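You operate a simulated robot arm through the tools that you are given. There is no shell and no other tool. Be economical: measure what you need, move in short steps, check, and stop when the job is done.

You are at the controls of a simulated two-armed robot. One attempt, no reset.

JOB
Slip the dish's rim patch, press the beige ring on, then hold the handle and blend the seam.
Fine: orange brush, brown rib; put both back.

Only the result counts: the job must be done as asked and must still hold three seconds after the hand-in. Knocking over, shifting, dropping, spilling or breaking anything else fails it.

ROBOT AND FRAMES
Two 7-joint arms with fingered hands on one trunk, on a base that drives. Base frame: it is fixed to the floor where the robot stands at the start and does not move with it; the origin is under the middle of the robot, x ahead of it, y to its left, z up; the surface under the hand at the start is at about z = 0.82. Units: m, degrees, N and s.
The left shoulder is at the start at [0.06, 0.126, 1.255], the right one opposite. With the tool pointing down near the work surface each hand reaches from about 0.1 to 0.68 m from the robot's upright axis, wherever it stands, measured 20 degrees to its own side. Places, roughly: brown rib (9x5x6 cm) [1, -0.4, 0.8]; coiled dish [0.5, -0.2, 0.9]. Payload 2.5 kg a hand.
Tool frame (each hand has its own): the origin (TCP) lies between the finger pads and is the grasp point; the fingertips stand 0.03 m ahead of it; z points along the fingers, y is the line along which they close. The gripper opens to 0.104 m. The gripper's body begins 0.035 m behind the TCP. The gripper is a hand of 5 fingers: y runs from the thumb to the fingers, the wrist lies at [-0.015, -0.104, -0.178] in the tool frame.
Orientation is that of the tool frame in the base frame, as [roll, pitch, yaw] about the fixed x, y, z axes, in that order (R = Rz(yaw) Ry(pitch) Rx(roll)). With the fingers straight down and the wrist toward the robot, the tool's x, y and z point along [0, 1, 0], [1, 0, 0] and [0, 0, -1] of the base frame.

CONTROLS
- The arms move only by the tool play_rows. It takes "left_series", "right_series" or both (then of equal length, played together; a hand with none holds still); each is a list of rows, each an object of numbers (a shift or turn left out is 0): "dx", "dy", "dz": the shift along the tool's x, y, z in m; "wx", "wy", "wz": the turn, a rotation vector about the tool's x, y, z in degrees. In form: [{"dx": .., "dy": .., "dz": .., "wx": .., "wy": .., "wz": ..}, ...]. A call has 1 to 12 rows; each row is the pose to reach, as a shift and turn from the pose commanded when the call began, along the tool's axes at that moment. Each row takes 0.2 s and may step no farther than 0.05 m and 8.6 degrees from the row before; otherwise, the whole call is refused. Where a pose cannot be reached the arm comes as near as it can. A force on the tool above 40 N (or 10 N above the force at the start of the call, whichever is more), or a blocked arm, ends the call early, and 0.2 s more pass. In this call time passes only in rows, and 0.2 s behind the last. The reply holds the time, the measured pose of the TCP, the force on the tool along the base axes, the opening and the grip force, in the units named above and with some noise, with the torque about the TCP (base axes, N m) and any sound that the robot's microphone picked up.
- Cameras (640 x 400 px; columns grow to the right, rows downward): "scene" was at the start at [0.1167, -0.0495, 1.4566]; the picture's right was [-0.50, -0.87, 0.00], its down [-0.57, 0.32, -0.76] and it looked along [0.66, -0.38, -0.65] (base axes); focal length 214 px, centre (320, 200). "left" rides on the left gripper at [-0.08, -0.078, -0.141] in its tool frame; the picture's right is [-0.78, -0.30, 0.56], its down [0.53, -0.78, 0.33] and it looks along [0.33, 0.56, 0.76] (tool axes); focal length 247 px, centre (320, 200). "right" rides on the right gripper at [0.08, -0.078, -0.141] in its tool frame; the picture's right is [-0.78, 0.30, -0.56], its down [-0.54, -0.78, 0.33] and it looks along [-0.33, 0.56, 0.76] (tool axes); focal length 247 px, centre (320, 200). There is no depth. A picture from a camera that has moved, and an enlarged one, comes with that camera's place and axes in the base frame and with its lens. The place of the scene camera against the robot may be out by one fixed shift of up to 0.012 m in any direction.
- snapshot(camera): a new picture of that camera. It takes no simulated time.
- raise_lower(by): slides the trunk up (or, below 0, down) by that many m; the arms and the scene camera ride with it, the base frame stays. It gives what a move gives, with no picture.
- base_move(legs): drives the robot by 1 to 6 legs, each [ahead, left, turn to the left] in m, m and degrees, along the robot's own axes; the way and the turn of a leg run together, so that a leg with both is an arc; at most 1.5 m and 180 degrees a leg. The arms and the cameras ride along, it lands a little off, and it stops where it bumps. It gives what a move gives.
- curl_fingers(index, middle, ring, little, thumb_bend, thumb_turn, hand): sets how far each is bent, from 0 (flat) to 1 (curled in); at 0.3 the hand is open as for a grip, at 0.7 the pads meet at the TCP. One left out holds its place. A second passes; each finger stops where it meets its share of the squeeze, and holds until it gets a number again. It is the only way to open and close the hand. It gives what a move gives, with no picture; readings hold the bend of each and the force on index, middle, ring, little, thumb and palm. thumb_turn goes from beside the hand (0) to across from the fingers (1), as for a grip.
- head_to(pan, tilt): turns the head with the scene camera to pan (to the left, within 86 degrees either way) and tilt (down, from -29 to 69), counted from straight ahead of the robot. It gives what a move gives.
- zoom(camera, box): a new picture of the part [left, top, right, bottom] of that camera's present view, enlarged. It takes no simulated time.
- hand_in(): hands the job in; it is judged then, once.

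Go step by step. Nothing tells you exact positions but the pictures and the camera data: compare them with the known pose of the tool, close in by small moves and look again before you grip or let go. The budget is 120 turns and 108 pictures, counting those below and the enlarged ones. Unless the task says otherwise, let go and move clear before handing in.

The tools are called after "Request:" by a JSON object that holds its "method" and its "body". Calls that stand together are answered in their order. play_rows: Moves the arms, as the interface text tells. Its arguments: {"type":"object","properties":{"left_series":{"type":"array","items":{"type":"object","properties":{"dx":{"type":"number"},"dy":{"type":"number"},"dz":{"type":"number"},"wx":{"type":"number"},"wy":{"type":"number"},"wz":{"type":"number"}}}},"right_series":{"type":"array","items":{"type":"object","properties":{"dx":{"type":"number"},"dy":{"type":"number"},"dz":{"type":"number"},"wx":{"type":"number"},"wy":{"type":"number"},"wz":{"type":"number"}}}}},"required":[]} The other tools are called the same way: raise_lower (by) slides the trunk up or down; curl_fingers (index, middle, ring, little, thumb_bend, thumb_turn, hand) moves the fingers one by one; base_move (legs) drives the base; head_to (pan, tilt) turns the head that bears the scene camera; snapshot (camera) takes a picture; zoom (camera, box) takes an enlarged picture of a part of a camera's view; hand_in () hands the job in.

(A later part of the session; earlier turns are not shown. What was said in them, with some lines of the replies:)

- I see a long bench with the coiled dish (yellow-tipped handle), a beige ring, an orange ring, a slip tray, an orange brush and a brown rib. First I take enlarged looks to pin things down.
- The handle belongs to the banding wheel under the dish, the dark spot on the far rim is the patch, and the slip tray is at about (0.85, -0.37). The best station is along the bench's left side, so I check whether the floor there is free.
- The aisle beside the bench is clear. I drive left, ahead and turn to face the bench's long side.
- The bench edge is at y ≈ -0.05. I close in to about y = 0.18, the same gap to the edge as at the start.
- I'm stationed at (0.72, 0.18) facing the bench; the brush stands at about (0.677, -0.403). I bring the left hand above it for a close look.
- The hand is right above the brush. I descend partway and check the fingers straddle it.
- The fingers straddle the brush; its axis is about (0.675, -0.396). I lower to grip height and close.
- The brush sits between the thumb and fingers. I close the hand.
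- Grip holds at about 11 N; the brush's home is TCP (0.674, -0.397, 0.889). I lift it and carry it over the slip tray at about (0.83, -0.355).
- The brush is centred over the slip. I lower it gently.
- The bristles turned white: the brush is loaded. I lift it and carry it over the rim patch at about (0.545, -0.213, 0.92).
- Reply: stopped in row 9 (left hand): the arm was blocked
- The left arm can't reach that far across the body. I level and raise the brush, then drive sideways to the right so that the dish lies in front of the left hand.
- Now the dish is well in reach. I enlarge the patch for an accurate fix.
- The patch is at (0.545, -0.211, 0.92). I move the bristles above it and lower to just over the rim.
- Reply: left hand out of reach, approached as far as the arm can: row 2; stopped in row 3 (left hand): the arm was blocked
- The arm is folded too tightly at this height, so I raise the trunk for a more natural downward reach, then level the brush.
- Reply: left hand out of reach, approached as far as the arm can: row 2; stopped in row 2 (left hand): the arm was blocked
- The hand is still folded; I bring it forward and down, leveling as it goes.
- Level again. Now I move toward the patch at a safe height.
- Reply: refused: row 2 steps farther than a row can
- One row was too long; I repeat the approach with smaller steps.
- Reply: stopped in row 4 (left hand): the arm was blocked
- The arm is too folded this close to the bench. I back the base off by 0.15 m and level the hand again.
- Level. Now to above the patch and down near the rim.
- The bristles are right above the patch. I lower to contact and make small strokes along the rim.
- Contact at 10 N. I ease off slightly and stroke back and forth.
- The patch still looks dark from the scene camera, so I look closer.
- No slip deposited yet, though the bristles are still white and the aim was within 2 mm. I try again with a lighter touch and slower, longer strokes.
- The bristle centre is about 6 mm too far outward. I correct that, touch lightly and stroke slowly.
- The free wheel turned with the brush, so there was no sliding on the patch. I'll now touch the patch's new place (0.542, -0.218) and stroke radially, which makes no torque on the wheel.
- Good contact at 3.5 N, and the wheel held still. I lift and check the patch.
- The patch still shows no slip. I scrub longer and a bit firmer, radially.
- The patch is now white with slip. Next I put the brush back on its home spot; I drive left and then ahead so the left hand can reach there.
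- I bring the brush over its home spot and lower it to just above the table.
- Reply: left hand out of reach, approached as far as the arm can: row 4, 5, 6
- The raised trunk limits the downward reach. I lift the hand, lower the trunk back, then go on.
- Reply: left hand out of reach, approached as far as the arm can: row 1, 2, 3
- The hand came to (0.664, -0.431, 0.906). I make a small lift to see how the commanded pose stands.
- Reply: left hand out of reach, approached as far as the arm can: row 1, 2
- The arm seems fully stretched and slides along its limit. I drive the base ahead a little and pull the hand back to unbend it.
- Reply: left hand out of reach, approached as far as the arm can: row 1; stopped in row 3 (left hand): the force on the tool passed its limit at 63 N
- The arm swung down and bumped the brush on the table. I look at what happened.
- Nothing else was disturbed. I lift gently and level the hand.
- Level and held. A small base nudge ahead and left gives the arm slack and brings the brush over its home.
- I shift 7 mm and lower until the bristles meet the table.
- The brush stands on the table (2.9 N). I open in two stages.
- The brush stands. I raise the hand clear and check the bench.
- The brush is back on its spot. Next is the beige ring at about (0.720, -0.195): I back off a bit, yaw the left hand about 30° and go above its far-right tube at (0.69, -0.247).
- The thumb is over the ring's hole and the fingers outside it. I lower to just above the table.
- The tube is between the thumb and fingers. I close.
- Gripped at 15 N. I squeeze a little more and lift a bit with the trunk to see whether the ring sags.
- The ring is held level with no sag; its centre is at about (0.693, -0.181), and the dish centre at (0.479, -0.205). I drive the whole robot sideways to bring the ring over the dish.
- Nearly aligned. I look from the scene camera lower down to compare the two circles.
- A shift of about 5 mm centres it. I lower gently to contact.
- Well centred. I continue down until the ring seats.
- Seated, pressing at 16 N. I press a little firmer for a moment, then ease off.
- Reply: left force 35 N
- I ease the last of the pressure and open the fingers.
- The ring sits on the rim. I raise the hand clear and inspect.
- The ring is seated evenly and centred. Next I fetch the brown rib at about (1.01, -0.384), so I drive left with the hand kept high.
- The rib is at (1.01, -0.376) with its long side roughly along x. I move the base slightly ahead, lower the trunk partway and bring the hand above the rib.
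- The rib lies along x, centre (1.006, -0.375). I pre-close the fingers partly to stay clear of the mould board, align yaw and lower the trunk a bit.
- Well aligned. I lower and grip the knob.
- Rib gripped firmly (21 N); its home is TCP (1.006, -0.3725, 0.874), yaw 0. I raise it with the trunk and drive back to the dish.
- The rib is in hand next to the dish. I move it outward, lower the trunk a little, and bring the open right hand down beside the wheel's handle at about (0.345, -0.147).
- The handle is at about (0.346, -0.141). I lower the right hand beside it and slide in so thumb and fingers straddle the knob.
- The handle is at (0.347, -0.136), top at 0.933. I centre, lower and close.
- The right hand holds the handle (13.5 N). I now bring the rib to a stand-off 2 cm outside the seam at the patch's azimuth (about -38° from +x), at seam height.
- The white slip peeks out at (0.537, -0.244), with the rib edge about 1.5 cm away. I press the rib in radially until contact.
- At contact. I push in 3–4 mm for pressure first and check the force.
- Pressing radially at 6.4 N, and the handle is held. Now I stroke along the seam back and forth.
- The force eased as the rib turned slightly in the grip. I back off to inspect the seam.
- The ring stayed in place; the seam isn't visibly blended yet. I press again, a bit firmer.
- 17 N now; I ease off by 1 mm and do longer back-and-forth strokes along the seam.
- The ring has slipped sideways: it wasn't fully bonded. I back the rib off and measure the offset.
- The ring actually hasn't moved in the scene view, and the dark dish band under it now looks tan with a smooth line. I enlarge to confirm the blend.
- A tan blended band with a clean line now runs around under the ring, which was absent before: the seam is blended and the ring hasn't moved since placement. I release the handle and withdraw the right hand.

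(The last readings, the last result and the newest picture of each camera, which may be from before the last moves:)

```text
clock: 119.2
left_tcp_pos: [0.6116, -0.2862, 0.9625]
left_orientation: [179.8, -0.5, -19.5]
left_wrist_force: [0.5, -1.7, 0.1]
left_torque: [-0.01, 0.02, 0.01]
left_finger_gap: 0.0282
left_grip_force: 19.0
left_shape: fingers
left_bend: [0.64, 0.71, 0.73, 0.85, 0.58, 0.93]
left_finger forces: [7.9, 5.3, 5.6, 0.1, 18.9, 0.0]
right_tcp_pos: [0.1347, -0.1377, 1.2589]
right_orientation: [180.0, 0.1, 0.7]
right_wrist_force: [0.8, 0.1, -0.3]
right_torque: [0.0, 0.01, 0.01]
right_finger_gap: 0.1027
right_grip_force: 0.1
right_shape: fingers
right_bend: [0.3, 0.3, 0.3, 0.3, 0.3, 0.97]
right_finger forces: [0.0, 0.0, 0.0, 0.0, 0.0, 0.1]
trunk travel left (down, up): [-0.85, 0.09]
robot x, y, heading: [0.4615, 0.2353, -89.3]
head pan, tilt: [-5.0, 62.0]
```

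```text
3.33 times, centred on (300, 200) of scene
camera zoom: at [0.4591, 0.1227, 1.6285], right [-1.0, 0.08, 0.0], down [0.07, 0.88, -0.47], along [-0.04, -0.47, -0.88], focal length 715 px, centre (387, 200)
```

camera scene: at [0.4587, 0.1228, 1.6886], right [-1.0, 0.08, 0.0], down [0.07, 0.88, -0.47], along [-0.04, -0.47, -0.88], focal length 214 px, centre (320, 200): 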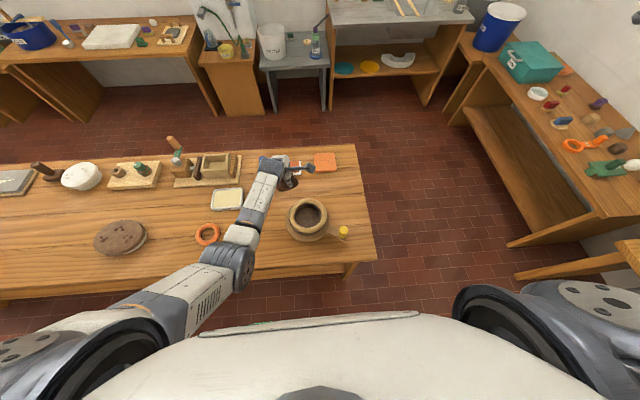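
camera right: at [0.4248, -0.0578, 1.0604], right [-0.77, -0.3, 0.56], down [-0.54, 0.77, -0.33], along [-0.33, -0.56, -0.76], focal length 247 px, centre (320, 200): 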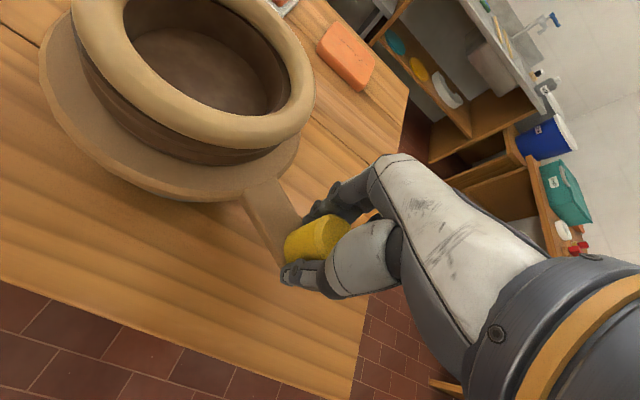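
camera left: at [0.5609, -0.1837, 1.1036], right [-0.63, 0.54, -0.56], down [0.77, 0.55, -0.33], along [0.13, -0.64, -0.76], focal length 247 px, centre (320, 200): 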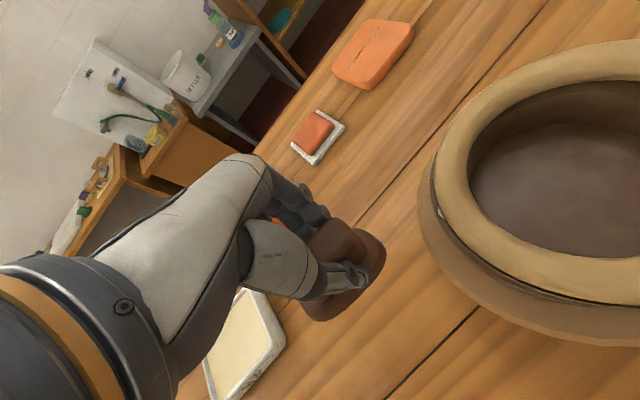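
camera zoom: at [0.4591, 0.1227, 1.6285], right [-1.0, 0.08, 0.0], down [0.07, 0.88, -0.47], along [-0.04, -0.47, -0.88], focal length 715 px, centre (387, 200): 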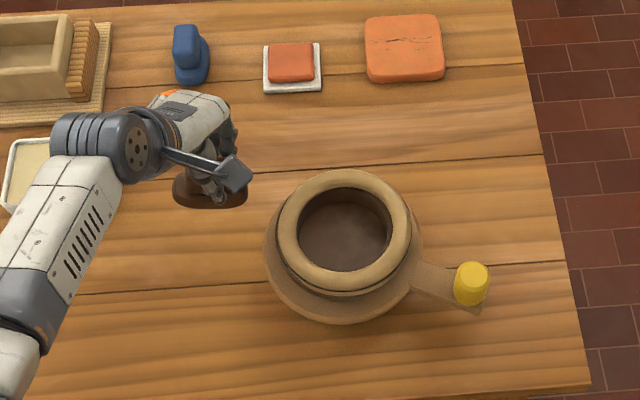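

The dish with its ring is fine and the handle free. I raise the rib and drive to its home spot.

Request:
{"method": "raise_lower", "body": {"by": 0.08}}

Request:
{"method": "base_move", "body": {"legs": [[0, 0.394, 0], [0.06, 0, -0.5]]}}

Request:
{"method": "raise_lower", "body": {"by": -0.08}}

Request:
{"method": "zoom", "body": {"camera": "left", "box": [220, 120, 500, 340]}}

```text
clock: 120.3
left_tcp_pos: [0.6118, -0.286, 1.0423]
left_orientation: [179.8, -0.5, -19.5]
left_wrist_force: [-0.3, 0.9, -0.1]
left_torque: [-0.03, -0.01, 0.01]
left_finger_gap: 0.0281
left_grip_force: 18.7
left_shape: fingers
left_bend: [0.64, 0.71, 0.73, 0.85, 0.58, 0.93]
left_finger forces: [7.9, 5.4, 5.6, 0.0, 18.8, 0.1]
right_tcp_pos: [0.1344, -0.138, 1.3385]
right_orientation: [-179.9, 0.0, 0.6]
right_wrist_force: [-0.3, 0.3, 0.4]
right_torque: [0.02, 0.0, 0.0]
right_finger_gap: 0.103
right_grip_force: 0.1
right_shape: fingers
right_bend: [0.3, 0.3, 0.3, 0.3, 0.3, 0.97]
right_finger forces: [0.1, 0.0, 0.0, 0.0, 0.1, 0.0]
trunk travel left (down, up): [-0.93, 0.01]
robot x, y, heading: [0.4608, 0.2347, -89.4]
head pan, tilt: [-5.0, 62.0]
```

```text
clock: 123.3
left_tcp_pos: [0.9928, -0.3455, 1.0424]
left_orientation: [179.9, -0.5, -20.5]
left_wrist_force: [-0.3, -0.7, -0.7]
left_torque: [0.0, 0.01, 0.0]
left_finger_gap: 0.0278
left_grip_force: 18.9
left_shape: fingers
left_bend: [0.64, 0.71, 0.73, 0.85, 0.58, 0.93]
left_finger forces: [8.0, 5.2, 5.6, 0.0, 18.8, 0.0]
right_tcp_pos: [0.5177, -0.1901, 1.3399]
right_orientation: [180.0, -0.1, -0.4]
right_wrist_force: [0.5, -0.7, 0.4]
right_torque: [0.01, 0.02, 0.0]
right_finger_gap: 0.103
right_grip_force: 0.0
right_shape: fingers
right_bend: [0.3, 0.3, 0.3, 0.3, 0.3, 0.97]
right_finger forces: [0.1, 0.1, 0.0, 0.1, 0.0, 0.1]
trunk travel left (down, up): [-0.93, 0.01]
robot x, y, heading: [0.8466, 0.18, -90.4]
head pan, tilt: [-5.0, 62.0]
```

```text
clock: 124.5
left_tcp_pos: [0.9928, -0.346, 0.9626]
left_orientation: [179.7, -0.4, -20.6]
left_wrist_force: [-0.1, 0.2, -0.3]
left_torque: [0.0, 0.04, 0.0]
left_finger_gap: 0.0279
left_grip_force: 18.5
left_shape: fingers
left_bend: [0.64, 0.71, 0.73, 0.85, 0.58, 0.93]
left_finger forces: [8.0, 5.2, 5.7, 0.1, 18.8, 0.0]
right_tcp_pos: [0.5177, -0.1891, 1.2591]
right_orientation: [180.0, 0.1, -0.4]
right_wrist_force: [0.4, 0.3, -0.4]
right_torque: [-0.01, -0.01, 0.02]
right_finger_gap: 0.1029
right_grip_force: 0.1
right_shape: fingers
right_bend: [0.3, 0.3, 0.3, 0.3, 0.3, 0.97]
right_finger forces: [0.1, 0.0, 0.0, 0.0, 0.1, 0.0]
trunk travel left (down, up): [-0.85, 0.09]
robot x, y, heading: [0.8529, 0.1747, -90.4]
head pan, tilt: [-5.0, 62.0]
```

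```text
1.82 times, centred on (360, 230) of left
camera zoom: at [0.943, -0.2426, 1.1036], right [-0.62, 0.55, -0.56], down [0.78, 0.54, -0.33], along [0.12, -0.64, -0.76], focal length 449 px, centre (247, 146)
```

zoom: 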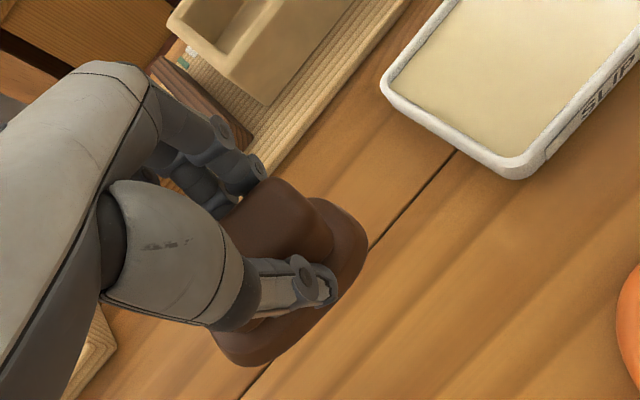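

I align over the home spot, then lower mostly with the trunk.

Request:
{"method": "play_rows", "body": {"left_series": [{"dx": 0.011, "dy": 0.01, "dz": -0.015, "wz": -3}, {"dx": 0.0217, "dy": 0.0207, "dz": -0.03, "wz": -5.6}]}}

Request:
{"method": "raise_lower", "body": {"by": -0.1}}

Request:
{"method": "zoom", "body": {"camera": "left", "box": [220, 120, 500, 340]}}

Request:
{"method": "zoom", "body": {"camera": "scene", "box": [200, 130, 340, 235]}}

```text
clock: 125.1
left_tcp_pos: [1.0055, -0.373, 0.9934]
left_orientation: [179.7, -0.5, -14.9]
left_wrist_force: [-0.4, 0.2, -1.3]
left_torque: [-0.03, 0.04, 0.0]
left_finger_gap: 0.028
left_grip_force: 19.3
left_shape: fingers
left_bend: [0.64, 0.71, 0.73, 0.85, 0.58, 0.93]
left_finger forces: [7.9, 5.2, 5.5, 0.0, 18.7, 0.0]
right_tcp_pos: [0.5168, -0.19, 1.2592]
right_orientation: [180.0, 0.2, -0.4]
right_wrist_force: [0.9, -0.1, -0.1]
right_torque: [-0.03, 0.01, 0.01]
right_finger_gap: 0.103
right_grip_force: 0.0
right_shape: fingers
right_bend: [0.3, 0.3, 0.3, 0.3, 0.3, 0.97]
right_finger forces: [0.0, 0.0, 0.0, 0.1, 0.0, 0.1]
trunk travel left (down, up): [-0.85, 0.09]
robot x, y, heading: [0.8482, 0.1783, -90.4]
head pan, tilt: [-5.0, 62.0]
```

```text
clock: 126.4
left_tcp_pos: [1.0043, -0.3713, 0.8928]
left_orientation: [179.8, -0.5, -14.8]
left_wrist_force: [0.0, 0.2, -1.0]
left_torque: [0.01, -0.01, 0.04]
left_finger_gap: 0.0279
left_grip_force: 18.6
left_shape: fingers
left_bend: [0.64, 0.71, 0.73, 0.85, 0.58, 0.93]
left_finger forces: [8.0, 5.1, 5.5, 0.1, 18.7, 0.0]
right_tcp_pos: [0.5167, -0.1898, 1.1602]
right_orientation: [-179.9, 0.2, -0.4]
right_wrist_force: [0.4, -0.5, -0.1]
right_torque: [0.02, -0.01, 0.03]
right_finger_gap: 0.1029
right_grip_force: 0.0
right_shape: fingers
right_bend: [0.3, 0.3, 0.3, 0.3, 0.3, 0.97]
right_finger forces: [0.0, 0.0, 0.0, 0.0, 0.1, 0.0]
trunk travel left (down, up): [-0.75, 0.19]
robot x, y, heading: [0.8522, 0.1776, -90.3]
head pan, tilt: [-5.0, 62.0]
```

```text
1.82 times, centred on (360, 230) of left
camera zoom: at [0.9467, -0.2743, 1.0332], right [-0.67, 0.48, -0.56], down [0.72, 0.61, -0.33], along [0.19, -0.63, -0.76], focal length 449 px, centre (247, 146)
```

zoom: 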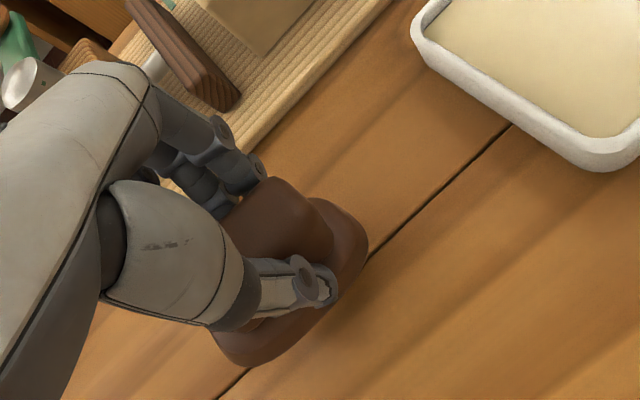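

```text
3.81 times, centred on (270, 182) of scene
camera zoom: at [0.8468, 0.0656, 1.5286], right [-1.0, 0.09, 0.0], down [0.08, 0.88, -0.47], along [-0.04, -0.47, -0.88], focal length 817 px, centre (510, 267)
```

zoom: 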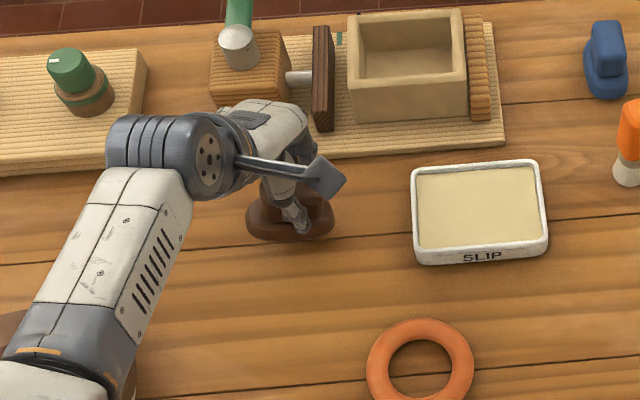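

Aligned. I lower gently to contact.

Request:
{"method": "play_rows", "body": {"left_series": [{"dz": 0.01}, {"dz": 0.015}, {"dz": 0.018}, {"dz": 0.02}]}}

```text
clock: 127.4
left_tcp_pos: [1.0078, -0.3734, 0.8763]
left_orientation: [179.3, -0.6, -14.8]
left_wrist_force: [8.1, 3.8, 21.3]
left_torque: [0.44, 0.06, -0.14]
left_finger_gap: 0.0278
left_grip_force: 20.4
left_shape: fingers
left_bend: [0.71, 0.71, 0.73, 0.85, 0.58, 0.93]
left_finger forces: [8.0, 5.6, 5.4, 0.1, 22.2, 0.0]
right_tcp_pos: [0.5182, -0.187, 1.1607]
right_orientation: [179.7, 0.2, -0.3]
right_wrist_force: [-0.6, -0.1, 0.4]
right_torque: [-0.01, 0.03, 0.04]
right_finger_gap: 0.103
right_grip_force: 0.1
right_shape: fingers
right_bend: [0.3, 0.3, 0.3, 0.3, 0.3, 0.97]
right_finger forces: [0.1, 0.1, 0.1, 0.1, 0.1, 0.0]
trunk travel left (down, up): [-0.75, 0.19]
robot x, y, heading: [0.8456, 0.178, -90.7]
head pan, tilt: [-5.0, 62.0]
```

In contact with the table. I ease up 2 mm and open in stages.

Request:
{"method": "play_rows", "body": {"left_series": [{"dz": -0.002}]}}

Request:
{"method": "curl_fingers", "body": {"hand": "left", "index": 0.55, "middle": 0.55, "ring": 0.55, "little": 0.55, "thumb_bend": 0.5}}

Request:
{"method": "curl_fingers", "body": {"hand": "left", "index": 0.44, "middle": 0.44, "ring": 0.44, "little": 0.44, "thumb_bend": 0.42}}

Request:
{"method": "zoom", "body": {"camera": "left", "box": [220, 120, 500, 340]}}

```text
clock: 127.8
left_tcp_pos: [1.0072, -0.3718, 0.8767]
left_orientation: [179.4, -0.6, -14.9]
left_wrist_force: [8.2, -0.3, 17.1]
left_torque: [0.16, 0.01, -0.06]
left_finger_gap: 0.0275
left_grip_force: 22.0
left_shape: fingers
left_bend: [0.71, 0.71, 0.73, 0.85, 0.58, 0.93]
left_finger forces: [10.0, 6.8, 5.7, 0.0, 21.2, 0.0]
right_tcp_pos: [0.5194, -0.1887, 1.1592]
right_orientation: [179.9, 0.1, -0.4]
right_wrist_force: [0.5, -0.4, -0.4]
right_torque: [0.0, -0.02, 0.02]
right_finger_gap: 0.1028
right_grip_force: 0.1
right_shape: fingers
right_bend: [0.3, 0.3, 0.3, 0.3, 0.3, 0.97]
right_finger forces: [0.2, 0.0, 0.0, 0.0, 0.0, 0.0]
trunk travel left (down, up): [-0.75, 0.19]
robot x, y, heading: [0.8462, 0.174, -90.4]
head pan, tilt: [-5.0, 62.0]
```

```text
clock: 128.8
left_tcp_pos: [1.0063, -0.3718, 0.8751]
left_orientation: [179.8, -0.6, -14.8]
left_wrist_force: [1.0, 0.7, 8.8]
left_torque: [-0.05, -0.23, -0.01]
left_finger_gap: 0.0451
left_grip_force: 3.8
left_shape: fingers
left_bend: [0.55, 0.55, 0.55, 0.83, 0.5, 0.97]
left_finger forces: [0.1, 0.0, 0.1, 7.9, 0.0, 0.0]
right_tcp_pos: [0.5176, -0.1907, 1.1592]
right_orientation: [179.8, 0.1, -0.4]
right_wrist_force: [0.2, 0.6, 0.3]
right_torque: [-0.01, 0.01, 0.02]
right_finger_gap: 0.1027
right_grip_force: 0.0
right_shape: fingers
right_bend: [0.3, 0.3, 0.3, 0.3, 0.3, 0.97]
right_finger forces: [0.0, 0.0, 0.1, 0.0, 0.0, 0.1]
trunk travel left (down, up): [-0.75, 0.19]
robot x, y, heading: [0.8505, 0.1786, -90.5]
head pan, tilt: [-5.0, 62.0]
```

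```text
clock: 129.8
left_tcp_pos: [1.0063, -0.3723, 0.8764]
left_orientation: [179.6, -0.4, -14.9]
left_wrist_force: [2.7, -2.0, 13.7]
left_torque: [-0.23, -0.5, -0.01]
left_finger_gap: 0.0696
left_grip_force: 6.9
left_shape: fingers
left_bend: [0.44, 0.44, 0.44, 0.84, 0.42, 0.97]
left_finger forces: [0.0, 0.0, 0.0, 13.6, 0.1, 0.1]
right_tcp_pos: [0.5177, -0.1898, 1.1596]
right_orientation: [179.9, 0.1, -0.4]
right_wrist_force: [-0.8, -0.8, 0.4]
right_torque: [0.01, 0.04, 0.01]
right_finger_gap: 0.1027
right_grip_force: 0.0
right_shape: fingers
right_bend: [0.3, 0.3, 0.3, 0.3, 0.3, 0.97]
right_finger forces: [0.1, 0.0, 0.0, 0.0, 0.0, 0.1]
trunk travel left (down, up): [-0.75, 0.19]
robot x, y, heading: [0.85, 0.179, -90.4]
head pan, tilt: [-5.0, 62.0]
```

```text
1.82 times, centred on (360, 230) of left
camera zoom: at [0.9477, -0.2738, 1.0166], right [-0.67, 0.48, -0.57], down [0.72, 0.61, -0.33], along [0.19, -0.63, -0.75], focal length 449 px, centre (247, 146)
```

zoom: 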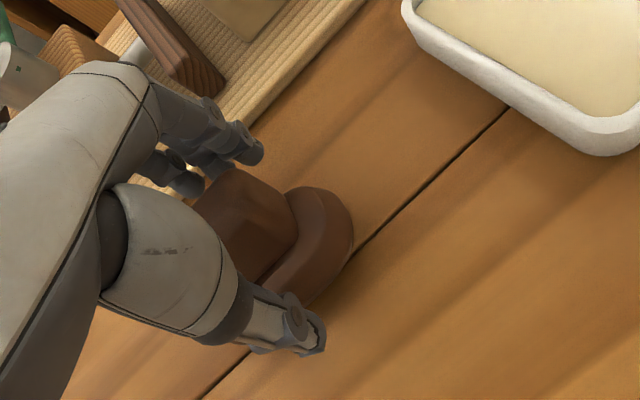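

The little finger is still curled and presses down on the rib's base. I curl it back slightly, lift a little, then open it.

Request:
{"method": "curl_fingers", "body": {"hand": "left", "little": 0.88}}

Request:
{"method": "play_rows", "body": {"left_series": [{"dz": -0.008}, {"dz": -0.018}, {"dz": -0.03}]}}

Request:
{"method": "zoom", "body": {"camera": "left", "box": [220, 120, 500, 340]}}

```text
clock: 130.8
left_tcp_pos: [1.007, -0.3726, 0.8737]
left_orientation: [179.8, -0.5, -14.9]
left_wrist_force: [-0.4, 0.3, 0.0]
left_torque: [0.0, 0.0, 0.02]
left_finger_gap: 0.0697
left_grip_force: 0.1
left_shape: fingers
left_bend: [0.44, 0.44, 0.44, 0.88, 0.42, 0.97]
left_finger forces: [0.0, 0.0, 0.0, 0.0, 0.0, 0.0]
right_tcp_pos: [0.5182, -0.1901, 1.1596]
right_orientation: [-180.0, 0.2, -0.4]
right_wrist_force: [-0.3, -0.9, 0.5]
right_torque: [0.0, -0.01, -0.04]
right_finger_gap: 0.1032
right_grip_force: 0.0
right_shape: fingers
right_bend: [0.3, 0.3, 0.3, 0.3, 0.3, 0.97]
right_finger forces: [0.1, 0.0, 0.1, 0.0, 0.0, 0.1]
trunk travel left (down, up): [-0.75, 0.19]
robot x, y, heading: [0.8526, 0.1781, -90.2]
head pan, tilt: [-5.0, 62.0]
```

```text
clock: 131.6
left_tcp_pos: [1.0056, -0.372, 0.9044]
left_orientation: [179.8, -0.4, -14.9]
left_wrist_force: [-0.2, 0.4, -0.5]
left_torque: [-0.04, 0.0, -0.01]
left_finger_gap: 0.0698
left_grip_force: 0.0
left_shape: fingers
left_bend: [0.44, 0.44, 0.44, 0.88, 0.42, 0.97]
left_finger forces: [0.1, 0.1, 0.0, 0.1, 0.0, 0.0]
right_tcp_pos: [0.5171, -0.1904, 1.1597]
right_orientation: [-180.0, 0.2, -0.4]
right_wrist_force: [0.9, 0.3, 0.5]
right_torque: [-0.01, -0.02, 0.0]
right_finger_gap: 0.103
right_grip_force: 0.0
right_shape: fingers
right_bend: [0.3, 0.3, 0.3, 0.3, 0.3, 0.97]
right_finger forces: [0.1, 0.0, 0.1, 0.1, 0.0, 0.1]
trunk travel left (down, up): [-0.75, 0.19]
robot x, y, heading: [0.8515, 0.178, -90.4]
head pan, tilt: [-5.0, 62.0]
```

```text
1.82 times, centred on (360, 230) of left
camera zoom: at [0.9468, -0.2739, 1.0445], right [-0.67, 0.48, -0.56], down [0.72, 0.61, -0.33], along [0.19, -0.63, -0.76], focal length 449 px, centre (247, 146)
```

zoom: 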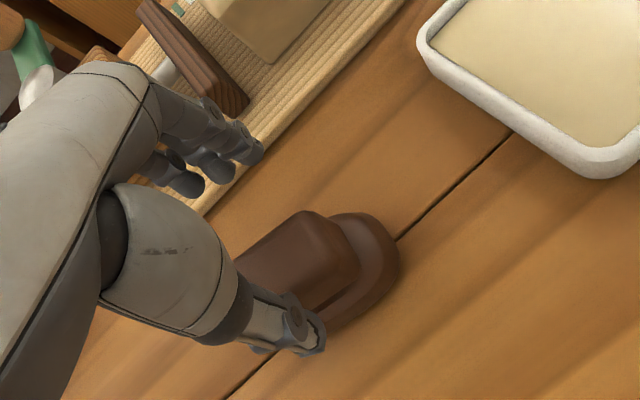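

The rib stands flat on its spot. I raise both hands clear and check the final scene.

Request:
{"method": "play_rows", "body": {"left_series": [{"dz": -0.03}, {"dz": -0.06}]}}

Request:
{"method": "raise_lower", "body": {"by": 0.15}}

Request:
{"method": "base_move", "body": {"legs": [[-0.25, 0, 0]]}}

Request:
{"method": "snapshot", "body": {"camera": "scene"}}

```text
clock: 132.2
left_tcp_pos: [1.0063, -0.3705, 0.9652]
left_orientation: [179.9, -0.5, -14.9]
left_wrist_force: [0.6, -0.6, -0.1]
left_torque: [0.02, 0.01, -0.01]
left_finger_gap: 0.0697
left_grip_force: 0.0
left_shape: fingers
left_bend: [0.44, 0.44, 0.44, 0.88, 0.42, 0.97]
left_finger forces: [0.0, 0.0, 0.1, 0.0, 0.0, 0.0]
right_tcp_pos: [0.5177, -0.1904, 1.1602]
right_orientation: [179.9, 0.1, -0.4]
right_wrist_force: [-0.5, 0.6, 0.3]
right_torque: [-0.01, -0.01, 0.01]
right_finger_gap: 0.1028
right_grip_force: 0.0
right_shape: fingers
right_bend: [0.3, 0.3, 0.3, 0.3, 0.3, 0.97]
right_finger forces: [0.1, 0.0, 0.0, 0.0, 0.0, 0.1]
trunk travel left (down, up): [-0.75, 0.19]
robot x, y, heading: [0.8468, 0.1833, -90.4]
head pan, tilt: [-5.0, 62.0]
```

```text
clock: 134.0
left_tcp_pos: [1.0056, -0.3704, 1.1141]
left_orientation: [179.8, -0.5, -14.9]
left_wrist_force: [0.0, 0.3, 0.2]
left_torque: [-0.01, 0.0, 0.05]
left_finger_gap: 0.0699
left_grip_force: 0.1
left_shape: fingers
left_bend: [0.44, 0.44, 0.44, 0.88, 0.42, 0.97]
left_finger forces: [0.2, 0.0, 0.0, 0.1, 0.1, 0.0]
right_tcp_pos: [0.5172, -0.1906, 1.3092]
right_orientation: [180.0, 0.1, -0.4]
right_wrist_force: [-0.7, -0.9, -0.3]
right_torque: [-0.02, 0.01, -0.02]
right_finger_gap: 0.1027
right_grip_force: 0.1
right_shape: fingers
right_bend: [0.3, 0.3, 0.3, 0.3, 0.3, 0.97]
right_finger forces: [0.0, 0.1, 0.0, 0.1, 0.1, 0.0]
trunk travel left (down, up): [-0.9, 0.04]
robot x, y, heading: [0.8506, 0.1768, -90.5]
head pan, tilt: [-5.0, 62.0]
```

```text
clock: 135.8
left_tcp_pos: [1.0072, -0.12, 1.1143]
left_orientation: [179.7, -0.5, -14.7]
left_wrist_force: [1.2, -0.3, -0.1]
left_torque: [0.02, -0.02, 0.0]
left_finger_gap: 0.0699
left_grip_force: 0.0
left_shape: fingers
left_bend: [0.44, 0.44, 0.44, 0.88, 0.42, 0.97]
left_finger forces: [0.1, 0.0, 0.0, 0.0, 0.0, 0.0]
right_tcp_pos: [0.5205, 0.0608, 1.3091]
right_orientation: [-180.0, 0.1, -0.2]
right_wrist_force: [0.0, 1.1, 0.7]
right_torque: [-0.01, -0.01, 0.01]
right_finger_gap: 0.1027
right_grip_force: 0.0
right_shape: fingers
right_bend: [0.3, 0.3, 0.3, 0.3, 0.3, 0.97]
right_finger forces: [0.0, 0.1, 0.1, 0.1, 0.0, 0.0]
trunk travel left (down, up): [-0.9, 0.04]
robot x, y, heading: [0.853, 0.4246, -90.1]
head pan, tilt: [-5.0, 62.0]
```

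```text
6 pictures are left
camera scene: at [0.8485, 0.3161, 1.6786], right [-1.0, 0.09, 0.0], down [0.08, 0.88, -0.47], along [-0.04, -0.47, -0.88], focal length 214 px, centre (320, 200)
```

scene: 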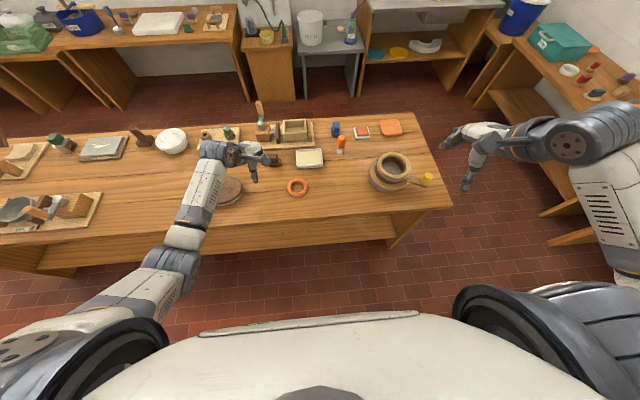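

Request:
{"method": "zoom", "body": {"camera": "scene", "box": [240, 110, 440, 220]}}

Request:
{"method": "zoom", "body": {"camera": "scene", "box": [360, 145, 440, 200]}}

```text
3.20 times, centred on (340, 165) of scene
camera zoom: at [0.8485, 0.3161, 1.6786], right [-1.0, 0.09, 0.0], down [0.08, 0.88, -0.47], along [-0.04, -0.47, -0.88], focal length 686 px, centre (256, 312)
```

zoom: 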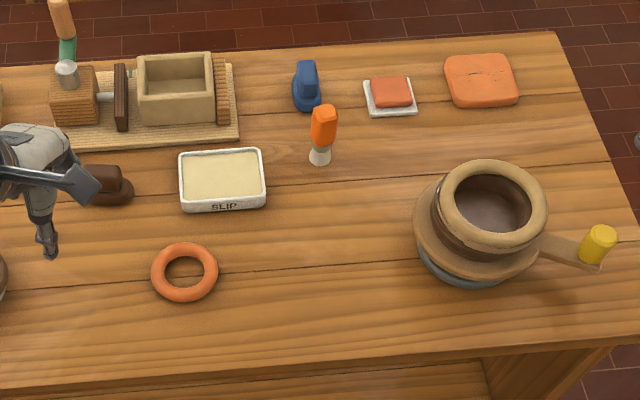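

```text
7.27 times, centred on (400, 172) of scene
camera zoom: at [0.8485, 0.3161, 1.6786], right [-1.0, 0.09, 0.0], down [0.08, 0.88, -0.47], along [-0.04, -0.47, -0.88], focal length 1560 px, centre (-262, 400)
```

zoom: 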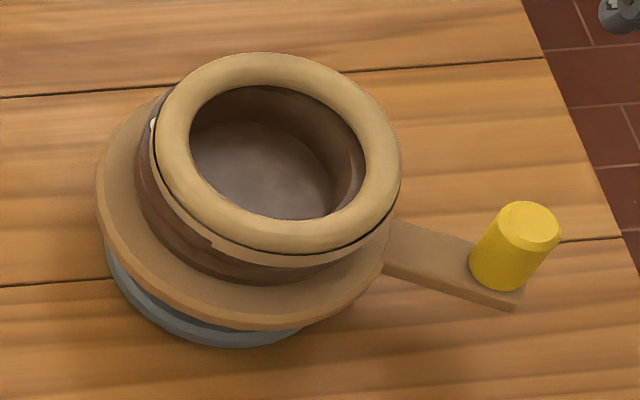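

The slip is on, the ring is seated and blended, and the brush and rib are back in place. Everything else stands where it was and both hands are clear.

Request:
{"method": "hand_in", "body": {}}

```text
The job is handed in.
```

I did every step and handed the job in, but I judged the blend and the ring's position only from the pictures.

- **Slip:** the rim patch turned white after several strokes with the orange brush. It took more than one try because the wheel turned freely under the brush.
- **Ring:** the beige ring is on the dish rim, pressed down at about 34 N. It may sit roughly 5 mm off the dish's centre, towards the handle side.
- **Blend:** with the right hand holding the yellow handle, I worked the rib along the seam at the patch. A tan band and a dark line then appeared under the ring, which I took to mean it was blended. I worked only that part of the seam, not all the way round.
- **Tools:** the brush stands on its old spot and the rib lies flat on its own, both as near as I could measure. I knocked the brush against the table at 63 N while carrying it back. It still stands, and I saw nothing else disturbed.
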